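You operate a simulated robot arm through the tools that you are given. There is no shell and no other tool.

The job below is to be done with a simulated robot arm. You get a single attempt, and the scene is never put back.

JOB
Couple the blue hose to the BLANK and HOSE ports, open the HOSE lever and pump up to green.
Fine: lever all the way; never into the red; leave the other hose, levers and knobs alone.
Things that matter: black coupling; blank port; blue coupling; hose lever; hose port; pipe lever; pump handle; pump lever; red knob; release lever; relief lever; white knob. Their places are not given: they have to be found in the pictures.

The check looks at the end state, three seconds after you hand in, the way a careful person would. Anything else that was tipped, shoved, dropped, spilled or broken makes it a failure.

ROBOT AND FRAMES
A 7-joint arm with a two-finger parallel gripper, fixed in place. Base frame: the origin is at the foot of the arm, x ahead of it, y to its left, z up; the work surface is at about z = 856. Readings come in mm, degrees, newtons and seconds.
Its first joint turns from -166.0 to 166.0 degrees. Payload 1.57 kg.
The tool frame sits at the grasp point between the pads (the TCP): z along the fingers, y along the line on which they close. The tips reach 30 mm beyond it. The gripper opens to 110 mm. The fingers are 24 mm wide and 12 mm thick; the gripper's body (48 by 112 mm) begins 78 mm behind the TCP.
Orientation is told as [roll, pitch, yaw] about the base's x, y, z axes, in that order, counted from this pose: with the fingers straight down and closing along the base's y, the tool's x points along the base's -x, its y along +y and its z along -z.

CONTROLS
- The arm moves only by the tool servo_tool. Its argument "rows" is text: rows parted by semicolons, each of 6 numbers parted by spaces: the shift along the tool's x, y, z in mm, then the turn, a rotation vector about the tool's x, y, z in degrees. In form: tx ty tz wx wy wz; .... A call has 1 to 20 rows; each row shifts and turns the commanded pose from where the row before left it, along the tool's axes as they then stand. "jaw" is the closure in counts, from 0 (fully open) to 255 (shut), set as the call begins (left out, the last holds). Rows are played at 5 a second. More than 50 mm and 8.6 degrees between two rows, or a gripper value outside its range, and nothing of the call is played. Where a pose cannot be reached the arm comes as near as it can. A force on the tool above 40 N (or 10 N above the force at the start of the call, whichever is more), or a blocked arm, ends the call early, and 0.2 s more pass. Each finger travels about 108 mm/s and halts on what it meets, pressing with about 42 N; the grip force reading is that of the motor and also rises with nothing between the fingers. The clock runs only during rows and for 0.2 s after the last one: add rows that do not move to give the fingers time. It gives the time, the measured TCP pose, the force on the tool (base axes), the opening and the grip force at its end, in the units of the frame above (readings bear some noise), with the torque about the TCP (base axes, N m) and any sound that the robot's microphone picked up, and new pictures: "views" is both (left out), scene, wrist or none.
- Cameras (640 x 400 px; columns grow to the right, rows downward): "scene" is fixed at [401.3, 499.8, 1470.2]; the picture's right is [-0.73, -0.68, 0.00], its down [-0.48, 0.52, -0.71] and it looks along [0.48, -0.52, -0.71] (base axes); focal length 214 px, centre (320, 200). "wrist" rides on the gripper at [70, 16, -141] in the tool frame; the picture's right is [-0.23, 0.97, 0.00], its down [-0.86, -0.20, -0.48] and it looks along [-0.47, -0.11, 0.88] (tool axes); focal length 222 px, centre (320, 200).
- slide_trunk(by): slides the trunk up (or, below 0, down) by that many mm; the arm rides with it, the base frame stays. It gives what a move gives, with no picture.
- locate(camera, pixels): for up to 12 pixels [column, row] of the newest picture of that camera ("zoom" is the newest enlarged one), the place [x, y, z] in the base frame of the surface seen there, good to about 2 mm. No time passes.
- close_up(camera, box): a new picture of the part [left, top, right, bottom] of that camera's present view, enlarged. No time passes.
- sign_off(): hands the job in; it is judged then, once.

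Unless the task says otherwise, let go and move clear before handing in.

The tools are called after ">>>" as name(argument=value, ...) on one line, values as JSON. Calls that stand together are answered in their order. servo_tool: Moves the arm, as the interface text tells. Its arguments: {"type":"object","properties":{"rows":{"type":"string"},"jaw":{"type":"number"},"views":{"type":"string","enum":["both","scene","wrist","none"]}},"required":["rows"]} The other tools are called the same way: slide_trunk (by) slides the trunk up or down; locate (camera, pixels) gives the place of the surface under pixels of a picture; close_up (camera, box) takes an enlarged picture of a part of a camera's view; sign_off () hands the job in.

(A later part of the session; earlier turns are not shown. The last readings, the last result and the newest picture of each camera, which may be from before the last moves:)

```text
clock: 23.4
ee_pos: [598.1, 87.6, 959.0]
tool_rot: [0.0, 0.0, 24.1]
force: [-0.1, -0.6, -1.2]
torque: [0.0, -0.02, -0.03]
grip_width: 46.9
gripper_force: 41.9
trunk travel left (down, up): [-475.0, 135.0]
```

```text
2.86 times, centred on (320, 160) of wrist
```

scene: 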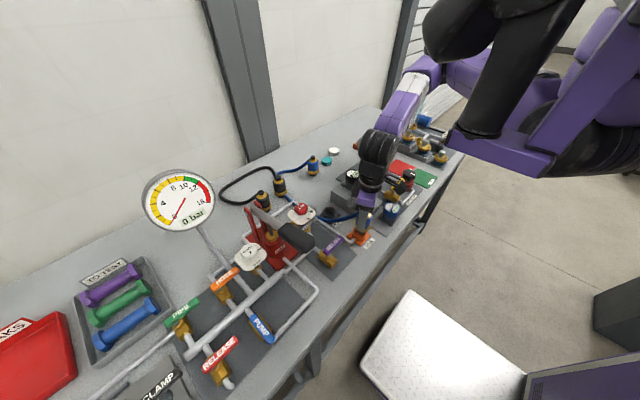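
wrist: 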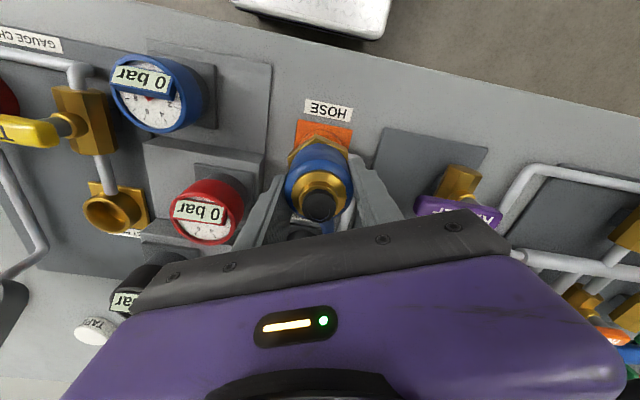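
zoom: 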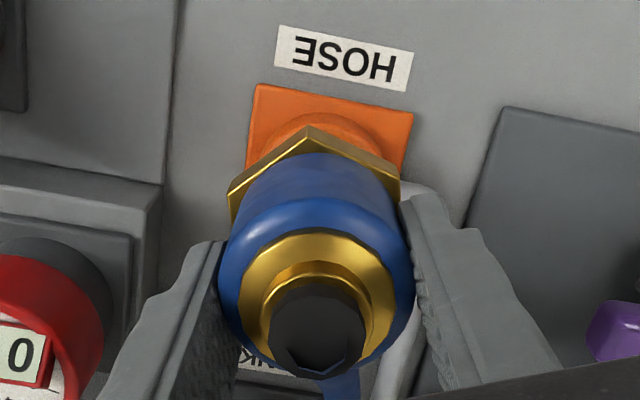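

Nearly aligned, with TCP at (598.1,87.6) against the port at (600,88). I'll check the coupling axis by locating the nub and body edges.

>>> locate(camera="zoom", pixels=[[318, 310], [270, 310], [362, 315], [316, 285], [225, 260], [408, 275], [316, 190], [310, 130], [230, 205], [400, 185]])

```text
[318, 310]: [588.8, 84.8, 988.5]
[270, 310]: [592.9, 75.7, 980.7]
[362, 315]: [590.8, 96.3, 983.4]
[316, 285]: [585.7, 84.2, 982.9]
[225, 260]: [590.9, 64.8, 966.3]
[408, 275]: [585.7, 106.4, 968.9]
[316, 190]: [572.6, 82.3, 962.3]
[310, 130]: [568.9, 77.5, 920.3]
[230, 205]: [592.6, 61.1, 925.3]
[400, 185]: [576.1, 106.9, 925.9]
```

The coupling axis sits about 2–3 mm nearer the robot than the TCP. I'll shift +3.5 mm in x, lower gently and watch the force.

>>> servo_tool(rows="-3.2 -1.4 0 0 0 0; 0 0 4 0 0 0; 0 0 4 0 0 0; 0 0 3 0 0 0; 0 0 0 0 0 0")

>>> close_up(camera="scene", box=[325, 180, 405, 250])

>>> close_up(camera="wrist", box=[270, 90, 370, 230])

```text
clock: 24.6
ee_pos: [602.3, 87.1, 947.6]
tool_rot: [0.1, -0.1, 24.1]
force: [0.6, -0.9, -1.4]
torque: [-0.02, 0.0, 0.02]
grip_width: 46.7
gripper_force: 41.7
trunk travel left (down, up): [-475.0, 135.0]
```

scene: 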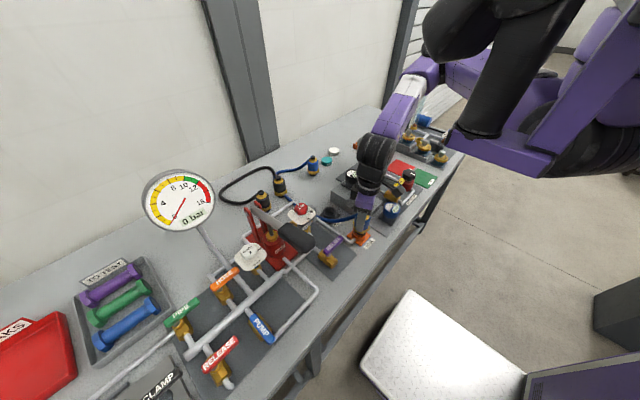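
wrist: 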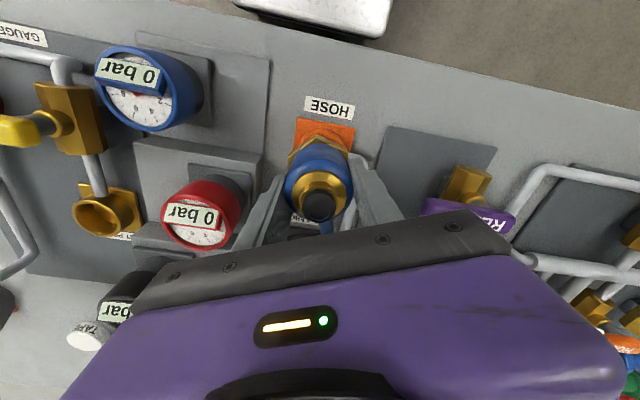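

```text
5.71 times, centred on (365, 215) of scene
```

zoom: 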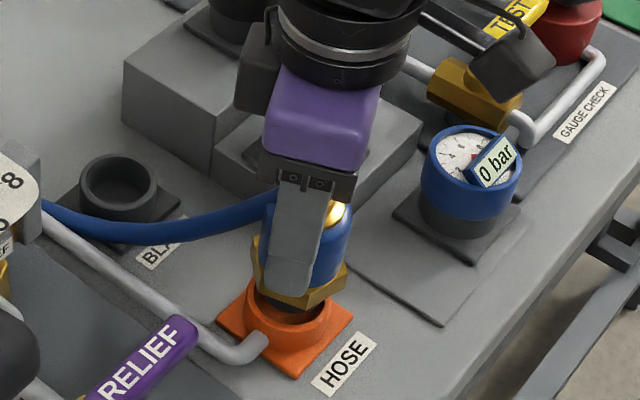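

```text
2.86 times, centred on (320, 160) of wrist
```

zoom: 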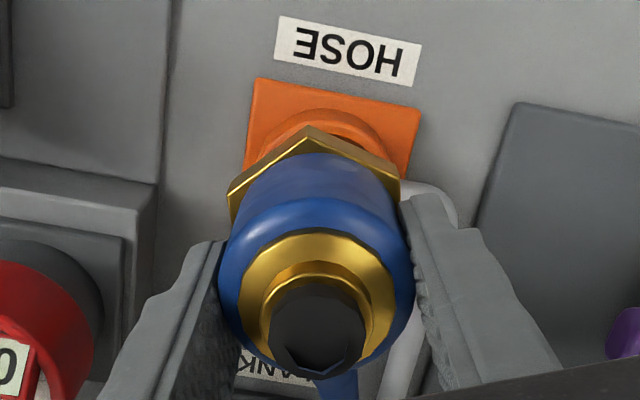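

I'll check the relative alignment by locating the ring and hex points in this zoom.

>>> locate(camera="zoom", pixels=[[300, 340], [335, 340], [318, 365], [318, 292], [318, 340], [325, 112], [290, 120], [370, 122], [340, 128], [310, 128], [230, 200], [400, 180]])

>>> locate(camera="scene", pixels=[[358, 240], [364, 239], [352, 233], [359, 233], [357, 236.5], [355, 242], [370, 228], [356, 232]])

```text
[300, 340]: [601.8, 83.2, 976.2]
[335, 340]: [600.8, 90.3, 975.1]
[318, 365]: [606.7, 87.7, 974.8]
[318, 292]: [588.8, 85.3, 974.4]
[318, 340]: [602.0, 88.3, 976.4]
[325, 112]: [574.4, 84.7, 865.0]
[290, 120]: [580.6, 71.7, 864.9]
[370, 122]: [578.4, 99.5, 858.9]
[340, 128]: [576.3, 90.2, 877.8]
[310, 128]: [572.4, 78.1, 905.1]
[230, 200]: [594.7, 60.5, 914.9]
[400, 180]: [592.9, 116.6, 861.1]
```

```text
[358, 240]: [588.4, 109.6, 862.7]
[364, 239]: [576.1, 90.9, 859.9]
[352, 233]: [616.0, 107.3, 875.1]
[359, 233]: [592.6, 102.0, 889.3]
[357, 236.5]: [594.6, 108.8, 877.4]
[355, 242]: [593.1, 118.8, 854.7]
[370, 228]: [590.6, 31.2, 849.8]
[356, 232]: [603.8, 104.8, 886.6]
```

The coupling axis is at about (598,86.7), so I'll shift by (+2,+1.3) and lower in small steps.

>>> servo_tool(rows="-2.36 0.37 0 0 0 0; 0 0 3 0 0 0; 0 0 3 0 0 0; 0 0 3 0 0 0; 0 0 3 0 0 0; 0 0 0 0 0 0")

>>> close_up(camera="scene", box=[325, 180, 405, 250])

```text
clock: 26.0
ee_pos: [605.2, 90.2, 934.5]
tool_rot: [0.0, 0.0, 24.0]
force: [-5.9, 0.2, -0.9]
torque: [0.01, 0.3, 0.04]
grip_width: 46.8
gripper_force: 41.8
trunk travel left (down, up): [-475.0, 135.0]
```

scene: 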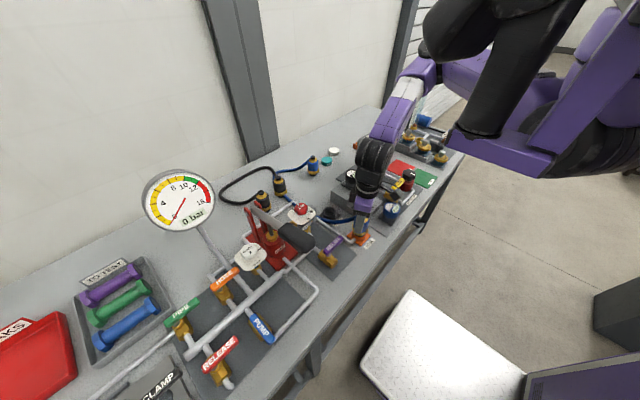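
wrist: 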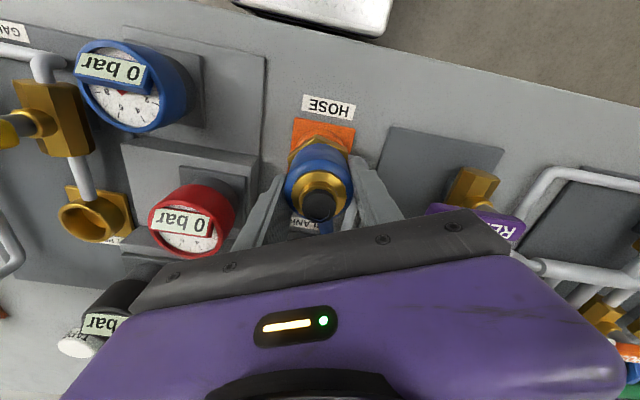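

```text
5.71 times, centred on (365, 215) of scene
```

zoom: 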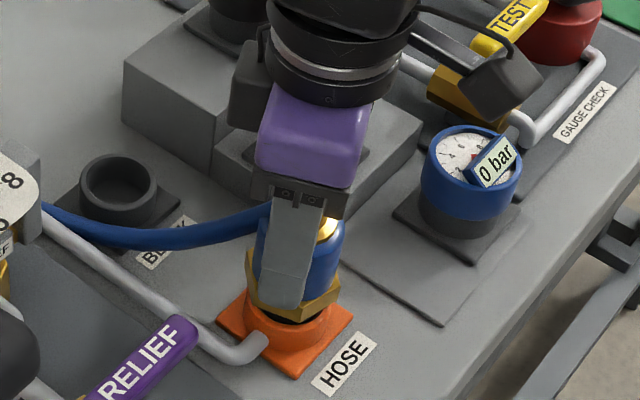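

The plug is in the ring with −5.9 N side force in x. I'll ease back 2.5 mm and continue down.

>>> servo_tool(rows="2.6 0.2 0 0 0 0; 0 0 2 0 0 0; 0 0 2 0 0 0; 0 0 0 0 0 0", views="none")

```text
clock: 27.0
ee_pos: [602.7, 88.4, 931.4]
tool_rot: [0.0, 0.0, 24.1]
force: [0.3, -0.2, -0.7]
torque: [0.0, 0.03, 0.01]
grip_width: 46.7
gripper_force: 42.4
trunk travel left (down, up): [-475.0, 135.0]
```

The side force is gone. I'll keep lowering until it seats, listening for a click.

>>> servo_tool(rows="0 0 2 0 0 0; 0 0 2 0 0 0; 0 0 2 0 0 0; 0 0 2 0 0 0; 0 0 0 0 0 0")

>>> close_up(camera="scene", box=[325, 180, 405, 250])

```text
clock: 28.2
ee_pos: [602.3, 87.0, 925.8]
tool_rot: [0.0, -0.2, 24.1]
force: [-1.8, -5.0, 28.0]
torque: [-0.23, 0.62, -0.07]
grip_width: 46.8
gripper_force: 41.8
trunk travel left (down, up): [-475.0, 135.0]
stopped in row 5: the force on the tool passed its limit at 41 N (the readings are from after the stop); the commanded pose is now the measured one
```

scene: 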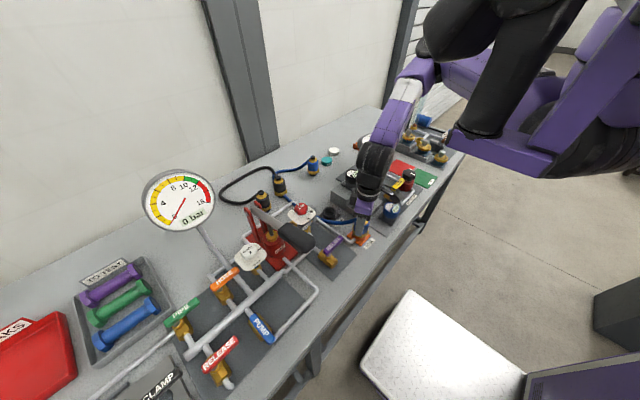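
wrist: 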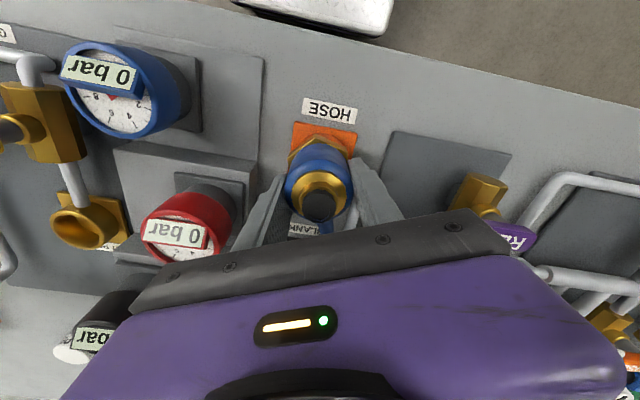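

```text
5.71 times, centred on (365, 215) of scene
```

zoom: 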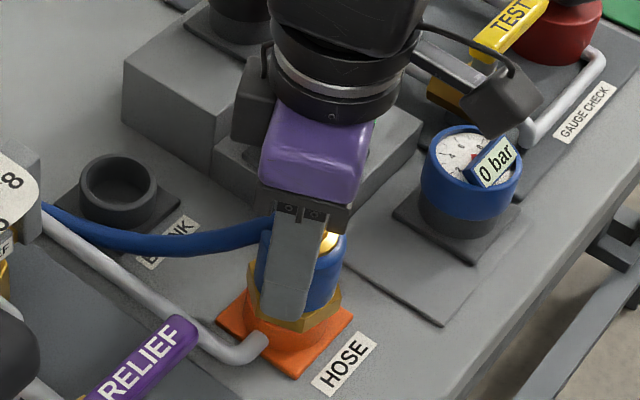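

It bottomed out at 41 N with no sound heard. I'll pull up slightly to test whether it is latched.

>>> servo_tool(rows="0 0 -2 0 0 0; 0 0 -2 0 0 0; 0 0 -2 0 0 0; 0 0 0 0 0 0", views="wrist")

```text
clock: 29.2
ee_pos: [604.4, 88.8, 929.7]
tool_rot: [0.0, -0.1, 24.1]
force: [-0.2, -0.7, -1.6]
torque: [-0.04, 0.01, 0.0]
grip_width: 46.5
gripper_force: 42.8
trunk travel left (down, up): [-475.0, 135.0]
```

wrist: 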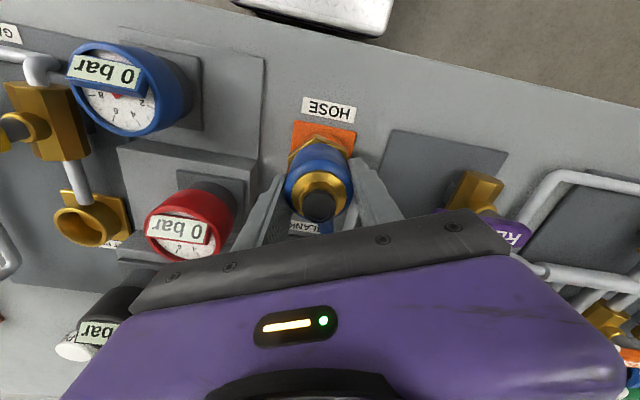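

It is free, so not latched, and pushing alone doesn't couple it. I'll seat it lightly and try turning clockwise.

>>> servo_tool(rows="0 0 2.5 0 0 0; 0 0 2 0 0 0; 0 0 1.5 0 0 0; 0 0 0 0 0 0", views="none")

>>> servo_tool(rows="0 0 0 0 0 4; 0 0 0 0 0 4; 0 0 0 0 0 4; 0 0 0 0 0 0", views="wrist")

```text
clock: 30.2
ee_pos: [602.3, 89.3, 924.8]
tool_rot: [0.1, -0.4, 24.1]
force: [0.1, -1.2, 31.7]
torque: [-0.22, 0.57, -0.1]
grip_width: 46.5
gripper_force: 41.7
trunk travel left (down, up): [-475.0, 135.0]
```

```text
clock: 31.2
ee_pos: [602.2, 88.8, 924.4]
tool_rot: [-0.1, -0.3, 11.9]
force: [3.8, 1.1, 28.4]
torque: [0.01, -0.26, 0.02]
grip_width: 46.6
gripper_force: 42.2
trunk travel left (down, up): [-475.0, 135.0]
```

wrist: 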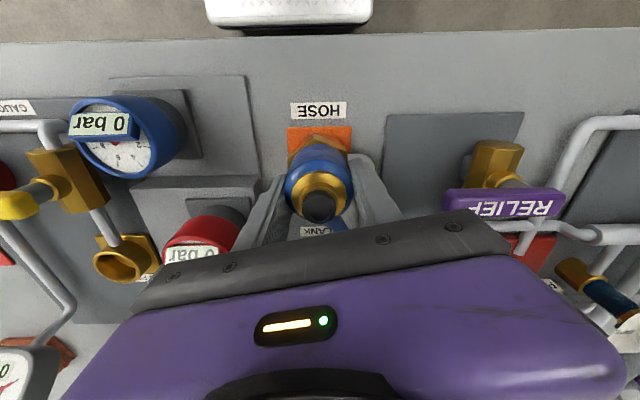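

It turns freely under a 30 N press. I'll continue clockwise and watch z, torque and sounds.

>>> servo_tool(rows="0 0 0 0 0 8; 0 0 0 0 0 8; 0 0 0 0 0 8; 0 0 0 0 0 8; 0 0 0 0 0 0")

>>> close_up(camera="scene", box=[325, 180, 405, 250])

>>> close_up(camera="wrist", box=[270, 90, 370, 230])

```text
clock: 32.4
ee_pos: [601.9, 87.5, 924.7]
tool_rot: [-0.1, -0.2, -20.1]
force: [-1.1, -3.4, 20.0]
torque: [-0.18, 0.11, -0.15]
grip_width: 46.5
gripper_force: 42.0
trunk travel left (down, up): [-475.0, 135.0]
```

scene: 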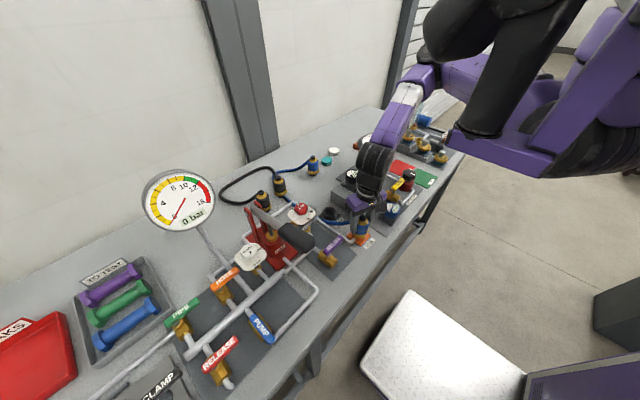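
wrist: 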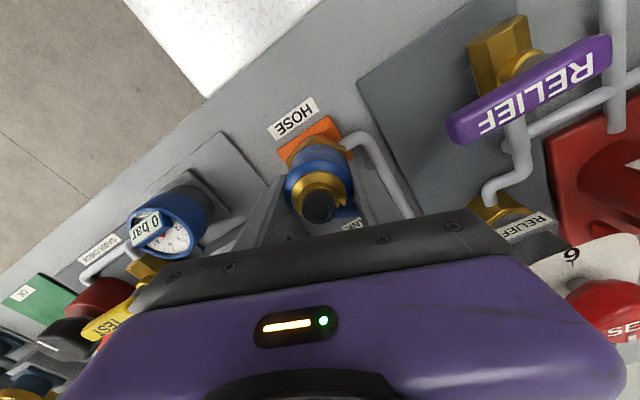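

```text
5.71 times, centred on (365, 215) of scene
```

zoom: 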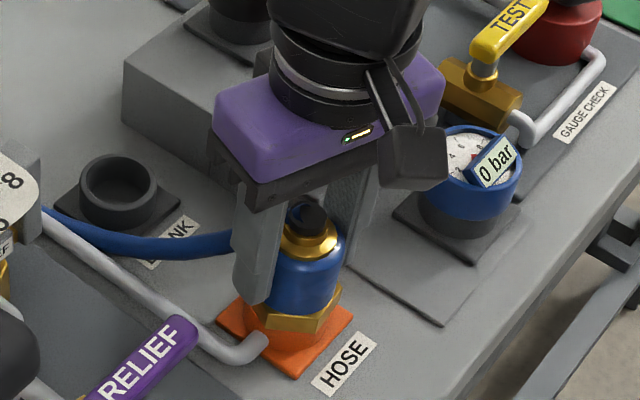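

```text
2.86 times, centred on (320, 160) of wrist
```

zoom: 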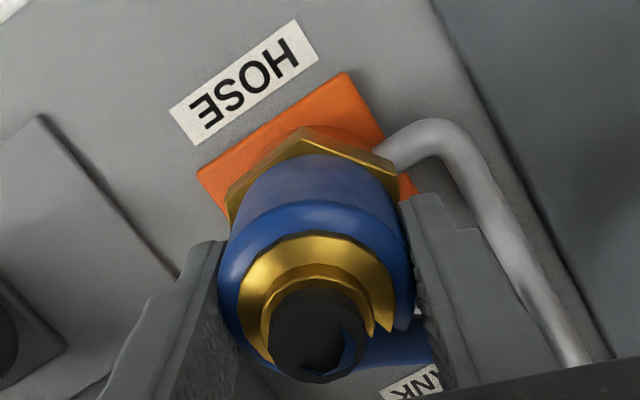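

The body turns with the gripper, the hose swivels, and the press force has fallen to 20 N, which might be a thread drawing in. I'll continue clockwise.

>>> servo_tool(rows="0 0 0 0 0 8; 0 0 0 0 0 8; 0 0 0 0 0 8; 0 0 0 0 0 8; 0 0 0 0 0 8; 0 0 0 0 0 0", views="wrist")

>>> servo_tool(rows="0 0 0 0 0 8; 0 0 0 0 0 8; 0 0 0 0 0 8; 0 0 0 0 0 8; 0 0 0 0 0 8; 0 0 0 0 0 0")

```text
clock: 33.8
ee_pos: [601.7, 85.9, 925.1]
tool_rot: [0.0, -0.1, -60.1]
force: [-7.2, -10.0, 20.2]
torque: [-0.38, 0.22, -0.05]
grip_width: 46.3
gripper_force: 41.8
trunk travel left (down, up): [-475.0, 135.0]
```

wrist: 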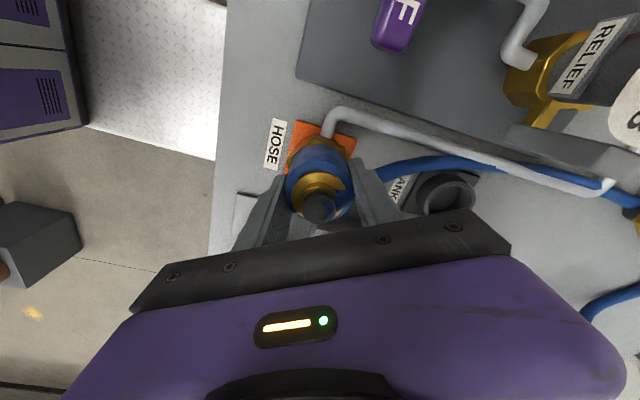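

```text
clock: 35.2
ee_pos: [599.3, 87.7, 924.7]
tool_rot: [-0.3, 0.0, -100.1]
force: [-22.8, -22.7, 6.0]
torque: [-1.02, 0.88, 0.2]
grip_width: 46.6
gripper_force: 42.2
trunk travel left (down, up): [-475.0, 135.0]
```

scene: 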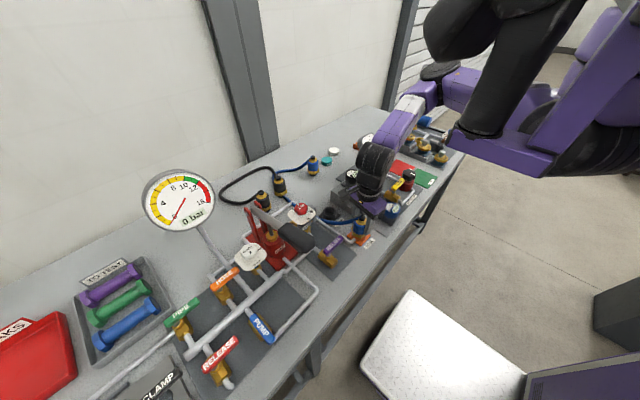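
wrist: 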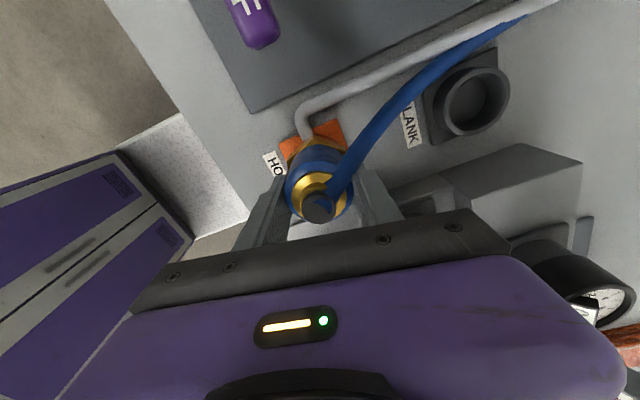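

Side force built up because the coupling isn't exactly on the turning axis. I'll relieve it by moving toward −x,−y and inspect.

>>> servo_tool(rows="-1.2 -1.7 0 0 0 0; -1.2 -1.7 0 0 0 0; 0 0 0 0 0 0")

>>> close_up(camera="scene", box=[325, 180, 405, 250])

>>> close_up(camera="wrist", box=[270, 90, 370, 230])

```text
clock: 36.0
ee_pos: [599.8, 85.3, 924.6]
tool_rot: [0.2, 0.0, -100.0]
force: [-6.4, -12.8, -5.8]
torque: [-0.66, 0.31, 0.02]
grip_width: 46.5
gripper_force: 42.1
trunk travel left (down, up): [-475.0, 135.0]
```

scene: 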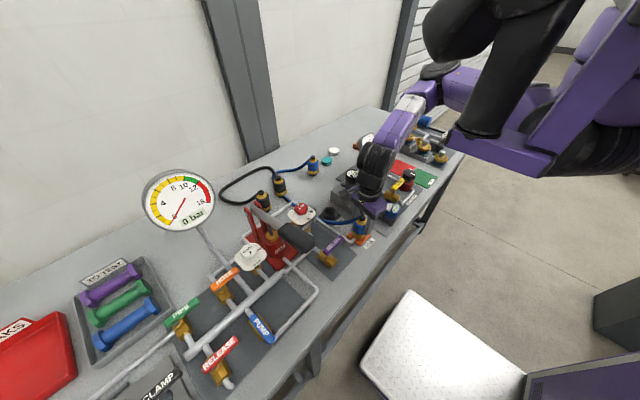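
wrist: 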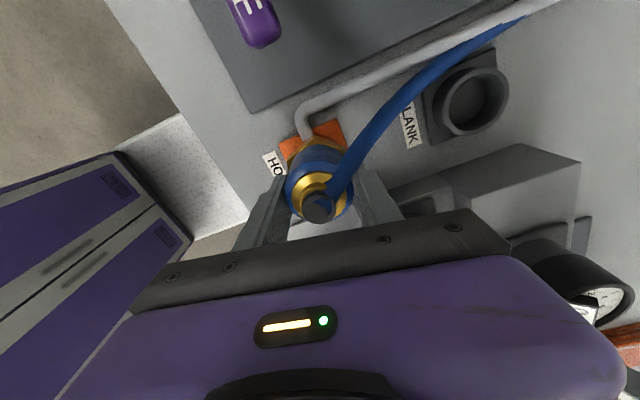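

```text
5.71 times, centred on (365, 215) of scene
```

zoom: 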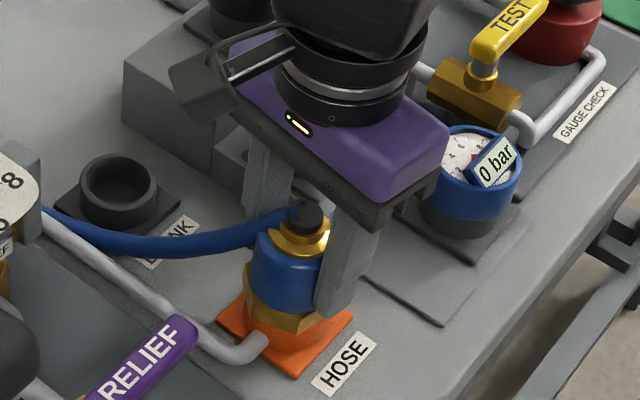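

```text
2.86 times, centred on (320, 160) of wrist
```

zoom: 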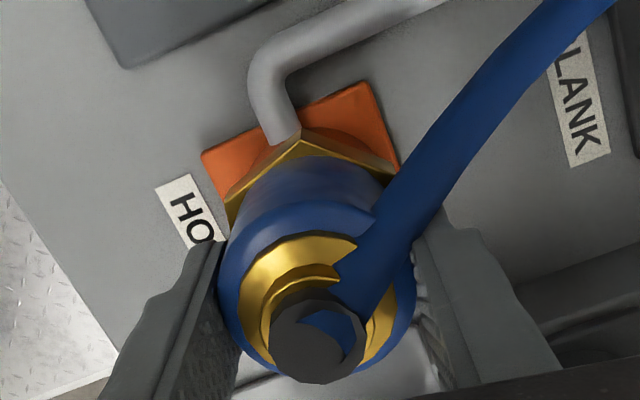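

Vertical force has become −5.8 N, so the port may be drawing the coupling in. I'll test with a 2 mm pull.

>>> servo_tool(rows="-1 -1 0 0 0 0; 0 0 -1 0 0 0; 0 0 0 0 0 0", views="none")

```text
clock: 36.8
ee_pos: [600.0, 86.2, 924.8]
tool_rot: [0.1, 0.3, -100.0]
force: [5.5, -1.7, -0.1]
torque: [-0.07, -0.31, -0.01]
grip_width: 46.5
gripper_force: 41.9
trunk travel left (down, up): [-475.0, 135.0]
```

>>> servo_tool(rows="0 0 -1 0 0 0; 0 0 -1 0 0 0; 0 0 0 0 0 0", views="none")

```text
clock: 37.6
ee_pos: [598.4, 86.6, 927.0]
tool_rot: [0.0, 0.1, -100.0]
force: [6.0, -0.9, -3.1]
torque: [0.01, -0.31, -0.02]
grip_width: 46.6
gripper_force: 42.3
trunk travel left (down, up): [-475.0, 135.0]
```

It rises freely again, so turning doesn't latch it either. I'll seat it, release, back away a little and look at how it sits.

>>> servo_tool(rows="0 0 1 0 0 0; 0 0 1 0 0 0; 0 0 1 0 0 0; 0 0 0 0 0 0", views="none")

>>> servo_tool(rows="0 0 0 0 0 0; 0 0 0 0 0 0; 0 0 0 0 0 0", jaw=100)

>>> close_up(camera="scene", box=[325, 190, 395, 250])

>>> close_up(camera="wrist", box=[270, 90, 370, 230])

```text
clock: 38.6
ee_pos: [597.4, 86.2, 924.0]
tool_rot: [0.1, 0.2, -100.0]
force: [9.5, 2.3, 0.5]
torque: [0.17, -0.42, -0.05]
grip_width: 46.4
gripper_force: 41.6
trunk travel left (down, up): [-475.0, 135.0]
```

```text
clock: 39.4
ee_pos: [597.8, 85.5, 923.9]
tool_rot: [0.1, 0.2, -100.0]
force: [-0.4, -0.5, -1.5]
torque: [-0.02, 0.01, 0.01]
grip_width: 66.8
gripper_force: 0.1
trunk travel left (down, up): [-475.0, 135.0]
```

scene: 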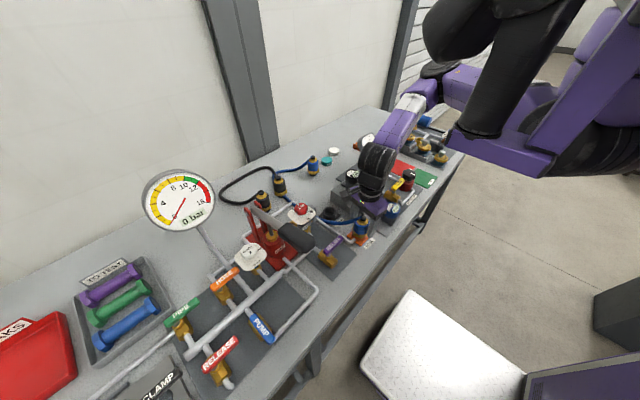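
wrist: 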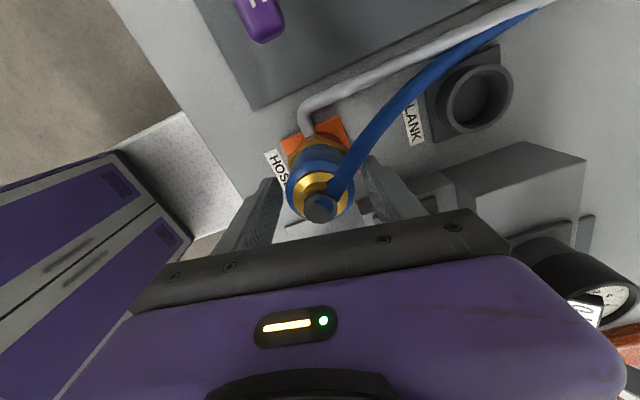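

```text
6.67 times, centred on (360, 220) of scene
```

zoom: 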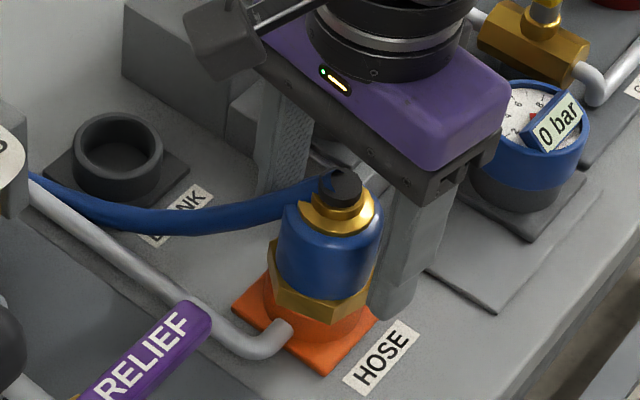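

```text
2.86 times, centred on (320, 160) of wrist
```

zoom: 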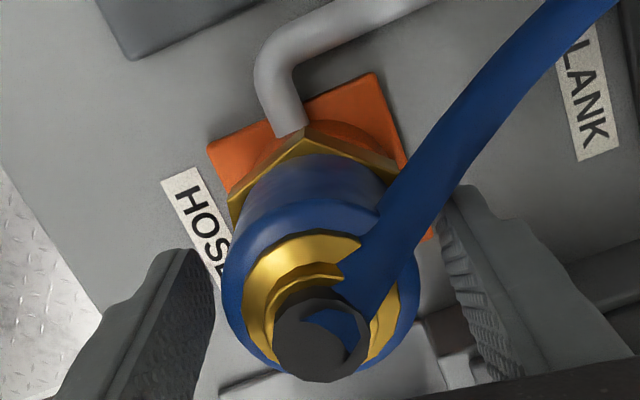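

It sits upright, with its hex flush on the orange ring. I'll measure its height and centring.

>>> locate(camera="zoom", pixels=[[320, 365], [300, 340], [285, 330], [320, 300], [240, 260], [300, 130], [320, 240], [305, 125], [230, 210], [405, 170]])

>>> locate(camera="scene", pixels=[[361, 217.5], [359, 229], [356.5, 234], [357, 237.5], [357, 241]])

```text
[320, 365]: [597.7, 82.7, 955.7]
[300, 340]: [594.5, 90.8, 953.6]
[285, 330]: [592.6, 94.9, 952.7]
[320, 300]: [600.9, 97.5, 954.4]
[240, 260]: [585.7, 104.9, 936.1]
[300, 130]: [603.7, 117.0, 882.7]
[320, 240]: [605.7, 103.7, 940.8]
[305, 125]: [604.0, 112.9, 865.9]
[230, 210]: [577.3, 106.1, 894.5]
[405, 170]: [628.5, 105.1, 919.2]
```

```text
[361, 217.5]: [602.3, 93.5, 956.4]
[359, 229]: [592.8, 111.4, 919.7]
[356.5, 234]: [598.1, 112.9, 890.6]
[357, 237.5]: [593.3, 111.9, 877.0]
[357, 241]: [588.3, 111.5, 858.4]
```

It is bottomed (nub top 955.5, port floor 857) and centred. I'll regrip exactly on its axis, press again, then try the other turning direction.

>>> servo_tool(rows="2.3 1.8 0 0 0 0; 0 0 0 0 0 0", views="none")

>>> servo_tool(rows="0 0 0 0 0 0; 0 0 0 0 0 0; 0 0 0 0 0 0", jaw=255, views="wrist")

>>> servo_tool(rows="0 0 1 0 0 0; 0 0 0 0 0 0", views="none")

>>> servo_tool(rows="0 0 1 0 0 0; 0 0 0 0 0 0", views="none")

```text
clock: 40.0
ee_pos: [599.2, 87.2, 923.7]
tool_rot: [0.1, 0.1, -99.8]
force: [-0.1, 0.4, -0.2]
torque: [0.02, 0.01, -0.02]
grip_width: 67.1
gripper_force: 0.1
trunk travel left (down, up): [-475.0, 135.0]
```

```text
clock: 40.8
ee_pos: [599.8, 86.9, 925.5]
tool_rot: [0.1, 0.2, -100.1]
force: [-1.9, 0.2, 1.7]
torque: [-0.02, 0.0, 0.0]
grip_width: 46.6
gripper_force: 42.1
trunk travel left (down, up): [-475.0, 135.0]
```

wrist: 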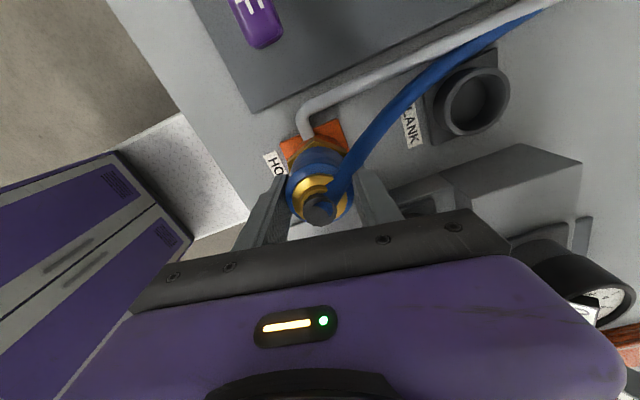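

```text
clock: 41.4
ee_pos: [599.5, 86.4, 924.7]
tool_rot: [0.2, 0.1, -99.9]
force: [-2.5, -2.3, 23.2]
torque: [-0.19, 0.43, -0.04]
grip_width: 46.4
gripper_force: 41.9
trunk travel left (down, up): [-475.0, 135.0]
```

```text
clock: 41.9
ee_pos: [599.2, 87.5, 924.0]
tool_rot: [0.3, 0.1, -99.9]
force: [-2.4, -3.8, 25.0]
torque: [-0.18, 0.53, 0.03]
grip_width: 46.7
gripper_force: 41.9
trunk travel left (down, up): [-475.0, 135.0]
stopped in row 2: the force on the tool passed its limit at 41 N (the readings are from after the stop); the commanded pose is now the measured one
```

Pressing to 41 N on centre gives no sound. With a light press I'll turn counter-clockwise back toward yaw 0 and listen.

>>> servo_tool(rows="0 0 0 0 0 -8; 0 0 0 0 0 -8; 0 0 0 0 0 -8; 0 0 0 0 0 -8; 0 0 0 0 0 -8; 0 0 0 0 0 -8; 0 0 0 0 0 0", views="none")

>>> servo_tool(rows="0 0 0 0 0 -8; 0 0 0 0 0 -8; 0 0 0 0 0 -8; 0 0 0 0 0 -8; 0 0 0 0 0 -8; 0 0 0 0 0 -8; 0 0 0 0 0 0")

```text
clock: 43.5
ee_pos: [600.2, 88.1, 923.6]
tool_rot: [0.4, -0.3, -51.9]
force: [6.9, 8.0, 27.0]
torque: [0.48, 0.25, -0.18]
grip_width: 46.8
gripper_force: 42.4
trunk travel left (down, up): [-475.0, 135.0]
```

```text
clock: 45.1
ee_pos: [599.8, 87.9, 922.8]
tool_rot: [0.1, -0.2, -3.9]
force: [0.8, 9.6, 25.8]
torque: [0.31, 0.51, -0.07]
grip_width: 46.5
gripper_force: 42.7
trunk travel left (down, up): [-475.0, 135.0]
```

scene: 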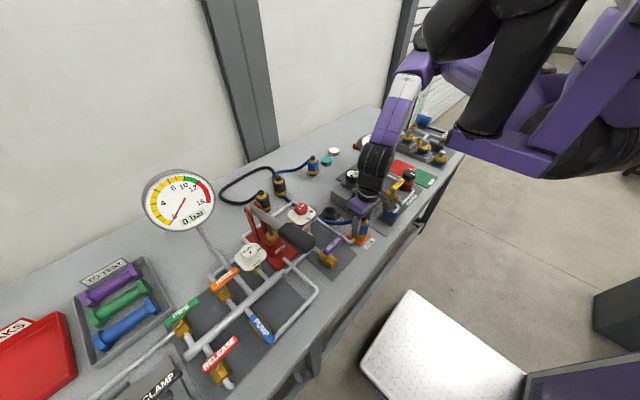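
wrist: 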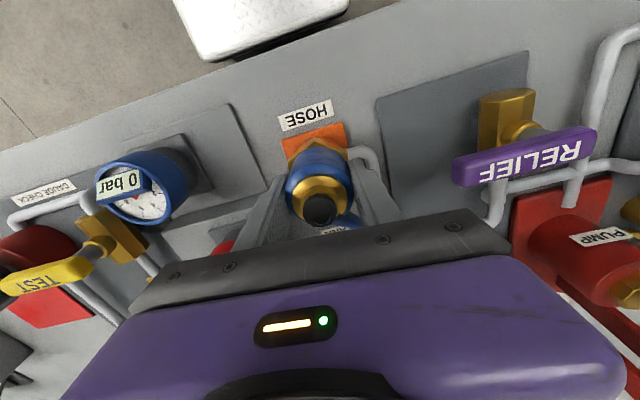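

No sound. I'll test with a pull-up.

>>> servo_tool(rows="0 0 -2 0 0 0; 0 0 -1 0 0 0; 0 0 -1 0 0 0; 0 0 0 0 0 0", views="none")

>>> servo_tool(rows="0 0 -1 0 0 0; 0 0 -1 0 0 0; 0 0 -1 0 0 0; 0 0 0 0 0 0", views="none")

```text
clock: 46.1
ee_pos: [600.7, 85.9, 926.6]
tool_rot: [0.0, -0.2, -4.0]
force: [1.4, 4.0, -2.4]
torque: [0.22, -0.05, 0.03]
grip_width: 46.5
gripper_force: 42.0
trunk travel left (down, up): [-475.0, 135.0]
```

```text
clock: 47.1
ee_pos: [601.1, 88.1, 930.1]
tool_rot: [-0.1, -0.1, -3.9]
force: [0.5, -0.1, -1.7]
torque: [0.01, -0.08, -0.01]
grip_width: 46.5
gripper_force: 41.7
trunk travel left (down, up): [-475.0, 135.0]
```

It lifts freely. I'll try a plain sequence: seat it, let go, wait, then regrip and tug gently to see whether it latches on release.

>>> servo_tool(rows="0 0 2 0 0 0; 0 0 2 0 0 0; 0 0 1.5 0 0 0; 0 0 0 0 0 0", views="none")

>>> servo_tool(rows="0 0 0 0 0 0; 0 0 0 0 0 0; 0 0 0 0 0 0; 0 0 0 0 0 0; 0 0 0 0 0 0", jaw=100)

>>> close_up(camera="wrist", box=[270, 90, 370, 230])

>>> close_up(camera="scene", box=[325, 190, 395, 250])

```text
clock: 48.1
ee_pos: [599.9, 86.9, 924.1]
tool_rot: [0.0, -0.2, -3.8]
force: [0.4, 0.8, -1.4]
torque: [0.04, 0.0, -0.03]
grip_width: 46.6
gripper_force: 41.6
trunk travel left (down, up): [-475.0, 135.0]
```

```text
clock: 49.3
ee_pos: [601.0, 85.9, 923.8]
tool_rot: [0.0, -0.2, -3.9]
force: [-0.8, 1.0, 0.7]
torque: [-0.01, 0.01, -0.01]
grip_width: 66.6
gripper_force: 0.1
trunk travel left (down, up): [-475.0, 135.0]
```

scene: 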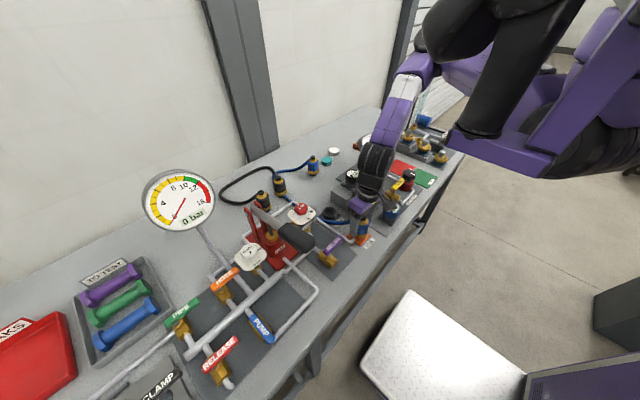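
wrist: 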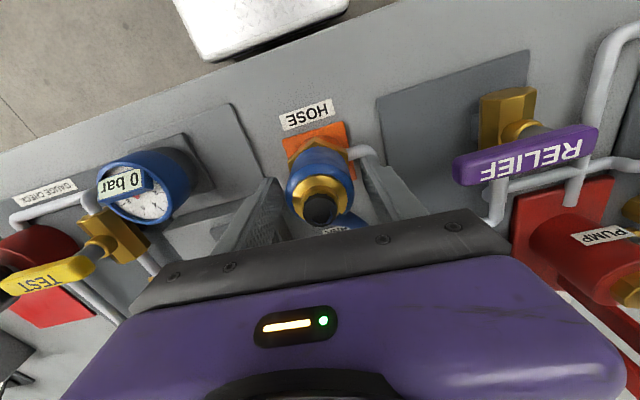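

```text
2.86 times, centred on (320, 160) of wrist
```

zoom: 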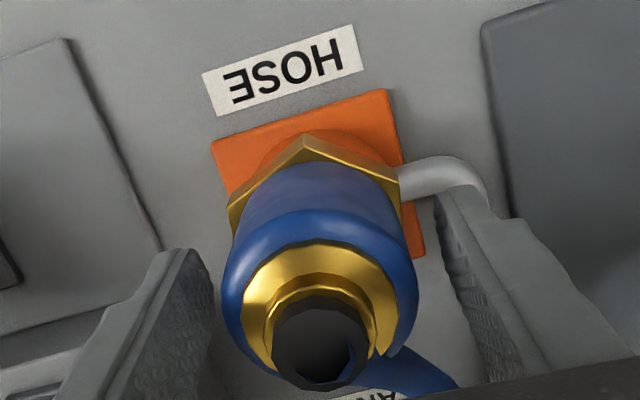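

```text
6.67 times, centred on (360, 220) of scene
```

zoom: 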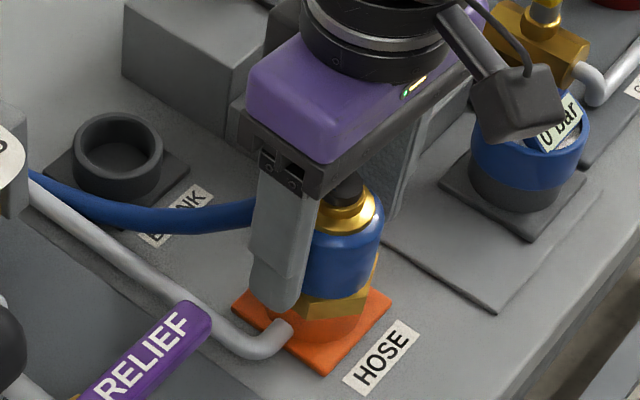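

>>> servo_tool(rows="0 2 0 0 0 0; 0 0 0 0 0 0; 0 0 0 0 0 0; 0 0 0 0 0 0", jaw=255, views="none")

>>> servo_tool(rows="0 0 -2 0 0 0; 0 0 -2 0 0 0; 0 0 0 0 0 0", views="none")

```text
clock: 50.3
ee_pos: [600.2, 89.1, 924.5]
tool_rot: [0.0, -0.2, -3.9]
force: [-0.2, -2.0, -0.4]
torque: [-0.13, -0.05, 0.0]
grip_width: 46.4
gripper_force: 41.3
trunk travel left (down, up): [-475.0, 135.0]
```

```text
clock: 51.1
ee_pos: [600.9, 89.8, 928.9]
tool_rot: [0.1, -0.2, -4.0]
force: [0.4, -1.5, -0.9]
torque: [-0.09, 0.03, 0.0]
grip_width: 46.5
gripper_force: 42.5
trunk travel left (down, up): [-475.0, 135.0]
```

It is still free. I'll look closely at the junction between hex and ring for a gap.

>>> close_up(camera="scene", box=[345, 222, 375, 248])

>>> servo_tool(rows="0 0 2 0 0 0; 0 0 2 0 0 0; 0 0 1 0 0 0; 0 0 0 0 0 0")

>>> close_up(camera="scene", box=[345, 222, 375, 248])

>>> close_up(camera="wrist", box=[285, 110, 365, 180])

```text
15.38 times, centred on (360, 235) of scene
```

zoom: 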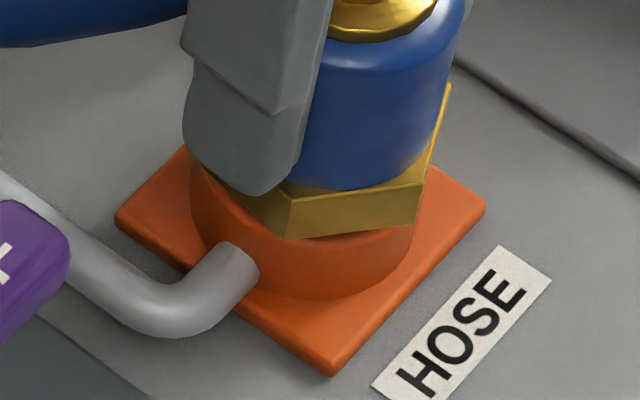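

```text
clock: 52.1
ee_pos: [600.5, 89.9, 924.8]
tool_rot: [0.2, -0.3, -4.0]
force: [1.2, 0.8, 3.3]
torque: [-0.03, 0.06, -0.01]
grip_width: 46.5
gripper_force: 41.9
trunk travel left (down, up): [-475.0, 135.0]
```

scene: 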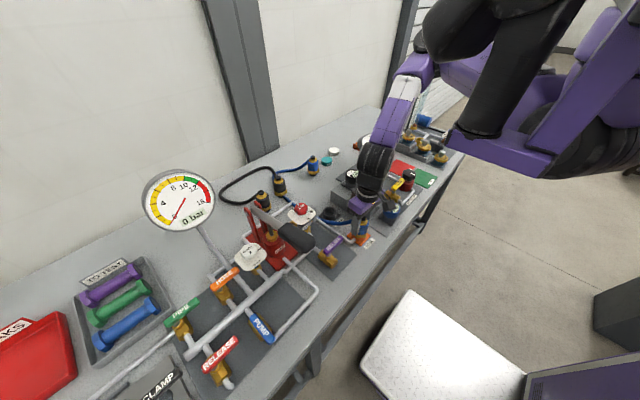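
wrist: 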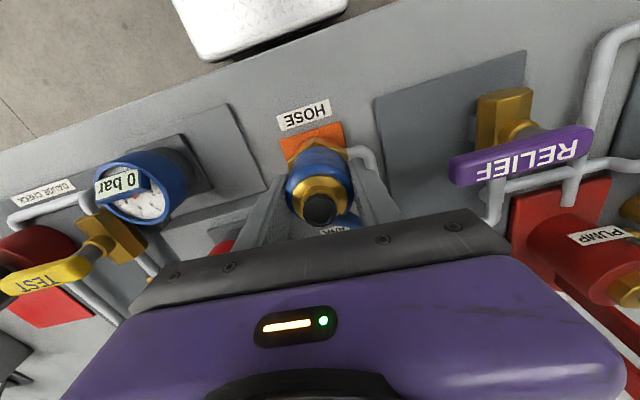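

```text
15.38 times, centred on (360, 235) of scene
```

zoom: 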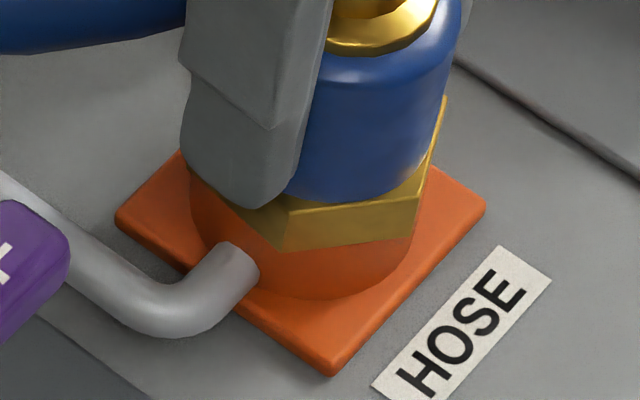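

```text
5.71 times, centred on (325, 145) of wrist
```

zoom: 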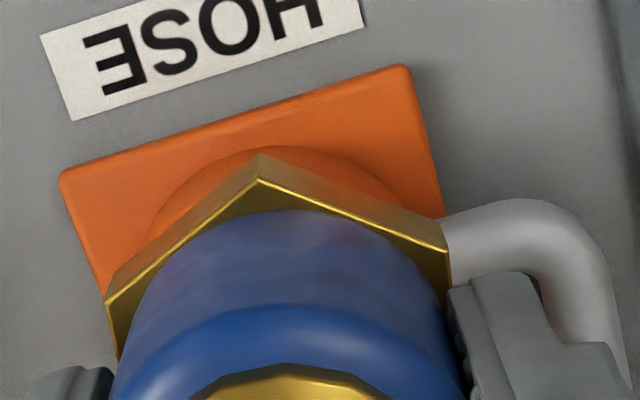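

The hex now sits flush on the ring, so A is fully seated and this coupling is a plain plug-in. I'll release it, rise and go for B.

>>> servo_tool(rows="0 0 0 0 0 0; 0 0 0 0 0 0; 0 0 -30 0 0 0; 0 0 -40 0 0 0; 0 0 -40 0 0 0; 0 0 0 0 0 4", jaw=100)

>>> close_up(camera="scene", box=[230, 130, 390, 250])

```text
clock: 53.5
ee_pos: [600.3, 87.7, 1034.4]
tool_rot: [0.1, -0.2, -7.9]
force: [0.2, 0.8, 1.1]
torque: [0.0, 0.0, 0.01]
grip_width: 66.9
gripper_force: 0.1
trunk travel left (down, up): [-475.0, 135.0]
```

scene: 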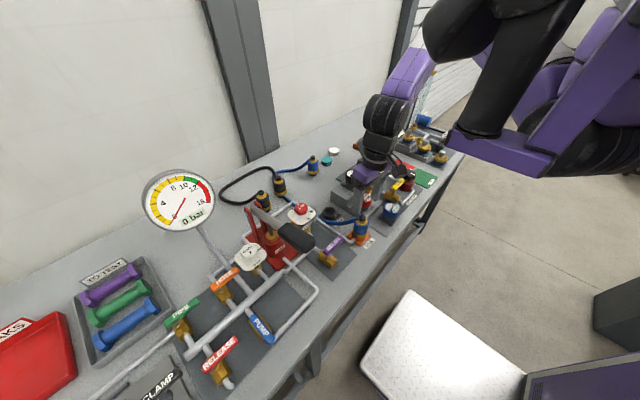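
wrist: 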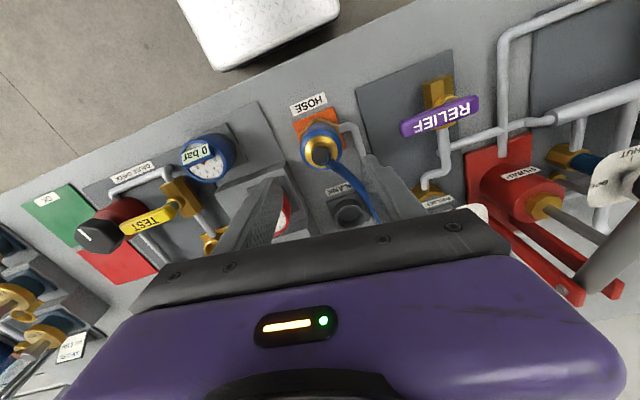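

```text
3.33 times, centred on (310, 190) of scene
```

zoom: 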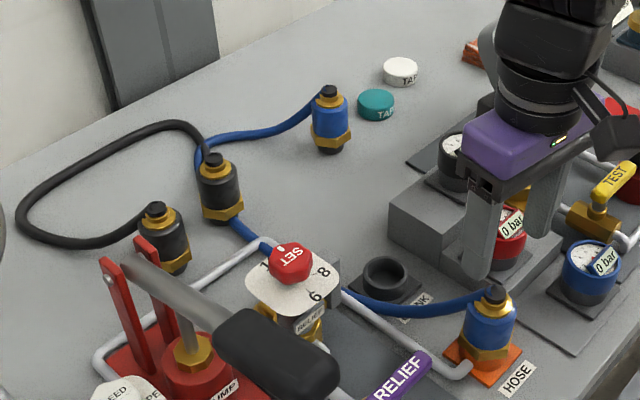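

A stays put and B is untouched at scene (312,165). I'll rise, cross to B and turn to yaw 16.

>>> servo_tool(rows="0 0 -25 0 0 0; 0 0 -25 0 0 0; -36.75 -8.58 0 0 0 0; -36.75 -8.58 0 0 0 0; -36.75 -8.58 0 0 0 0; -36.75 -8.58 0 0 0 0; -36.75 -8.58 0 0 0 0; -36.75 -8.58 0 0 0 0; -36.75 -8.58 0 0 0 0; -36.75 -8.58 0 0 0 0; -36.75 -8.58 0 0 0 0; -36.75 -8.58 0 0 0 0; 0 0 0 0 0 -8; 0 0 0 0 0 -8; 0 0 0 0 0 -8; 0 0 0 0 0 0", jaw=80)

>>> close_up(camera="wrist", box=[240, 80, 400, 220])

```text
clock: 56.9
ee_pos: [953.0, -45.6, 1085.5]
tool_rot: [0.0, -0.3, 16.1]
force: [-0.6, -0.6, 0.6]
torque: [-0.02, -0.02, 0.06]
grip_width: 75.2
gripper_force: 0.2
trunk travel left (down, up): [-475.0, 135.0]
```

scene: 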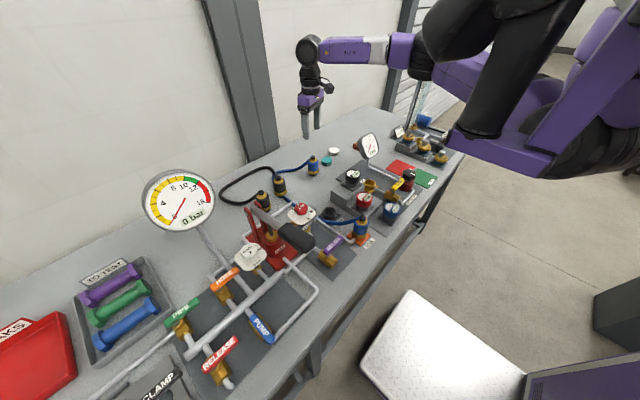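
wrist: 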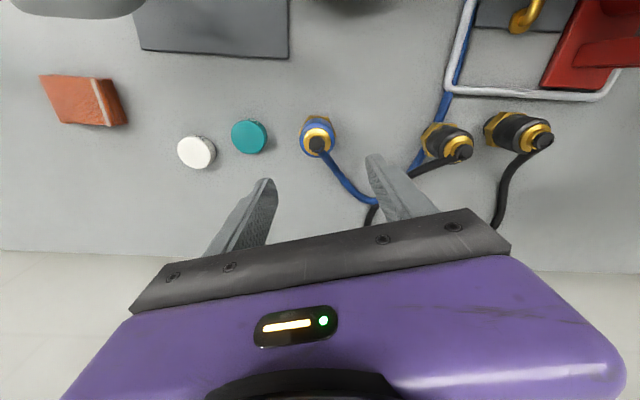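

```text
2.86 times, centred on (320, 150) of wrist
```

zoom: 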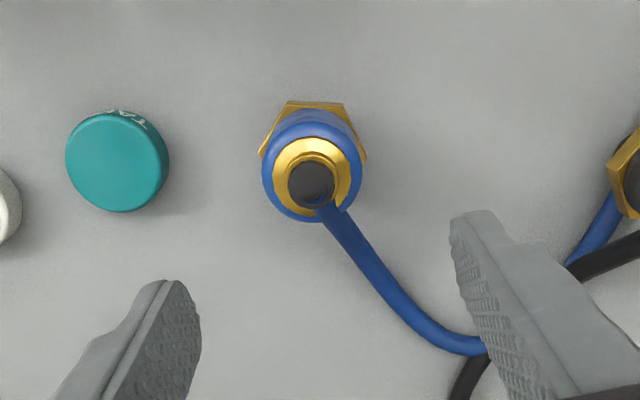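

>>> locate(camera="zoom", pixels=[[310, 165], [310, 185], [310, 203], [289, 183], [332, 183], [263, 175], [362, 170], [312, 222], [310, 140], [262, 150], [365, 158]])

```text
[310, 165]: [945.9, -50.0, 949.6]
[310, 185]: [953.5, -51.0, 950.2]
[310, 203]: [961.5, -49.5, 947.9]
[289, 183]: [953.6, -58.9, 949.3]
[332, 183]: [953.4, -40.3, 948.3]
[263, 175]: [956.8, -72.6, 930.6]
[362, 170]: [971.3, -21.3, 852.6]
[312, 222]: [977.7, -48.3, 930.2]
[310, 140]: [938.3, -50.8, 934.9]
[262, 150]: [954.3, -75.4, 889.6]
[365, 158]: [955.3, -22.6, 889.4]
```

B's axis is at (953.5,−49.6). I'll shift over it and go down to z≈922.

>>> servo_tool(rows="0.6 -4 35 0 0 0; 0 0 35 0 0 0; 0 0 30 0 0 0; 0 0 0 0 0 0", views="wrist")

>>> close_up(camera="wrist", box=[240, 100, 400, 240])

```text
clock: 57.9
ee_pos: [952.6, -49.3, 983.6]
tool_rot: [-0.1, -0.2, 16.1]
force: [0.3, -0.4, 0.0]
torque: [0.04, 0.0, 0.0]
grip_width: 75.7
gripper_force: 0.0
trunk travel left (down, up): [-475.0, 135.0]
```

wrist: 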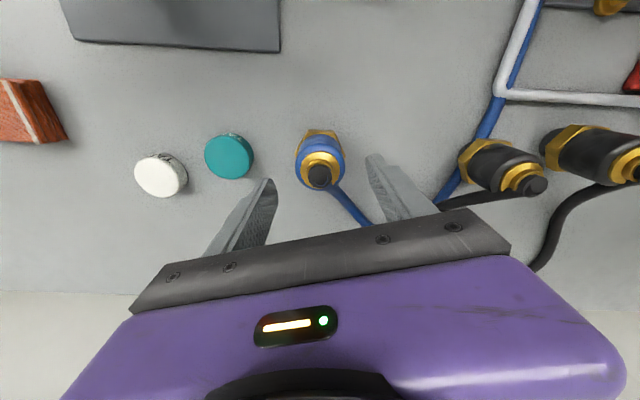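

```text
2.86 times, centred on (320, 170) of wrist
```

zoom: 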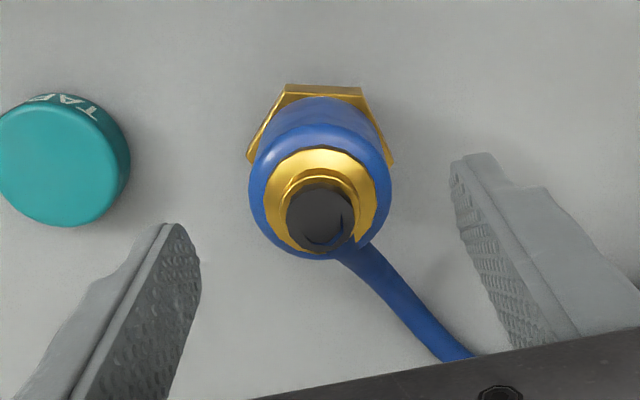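

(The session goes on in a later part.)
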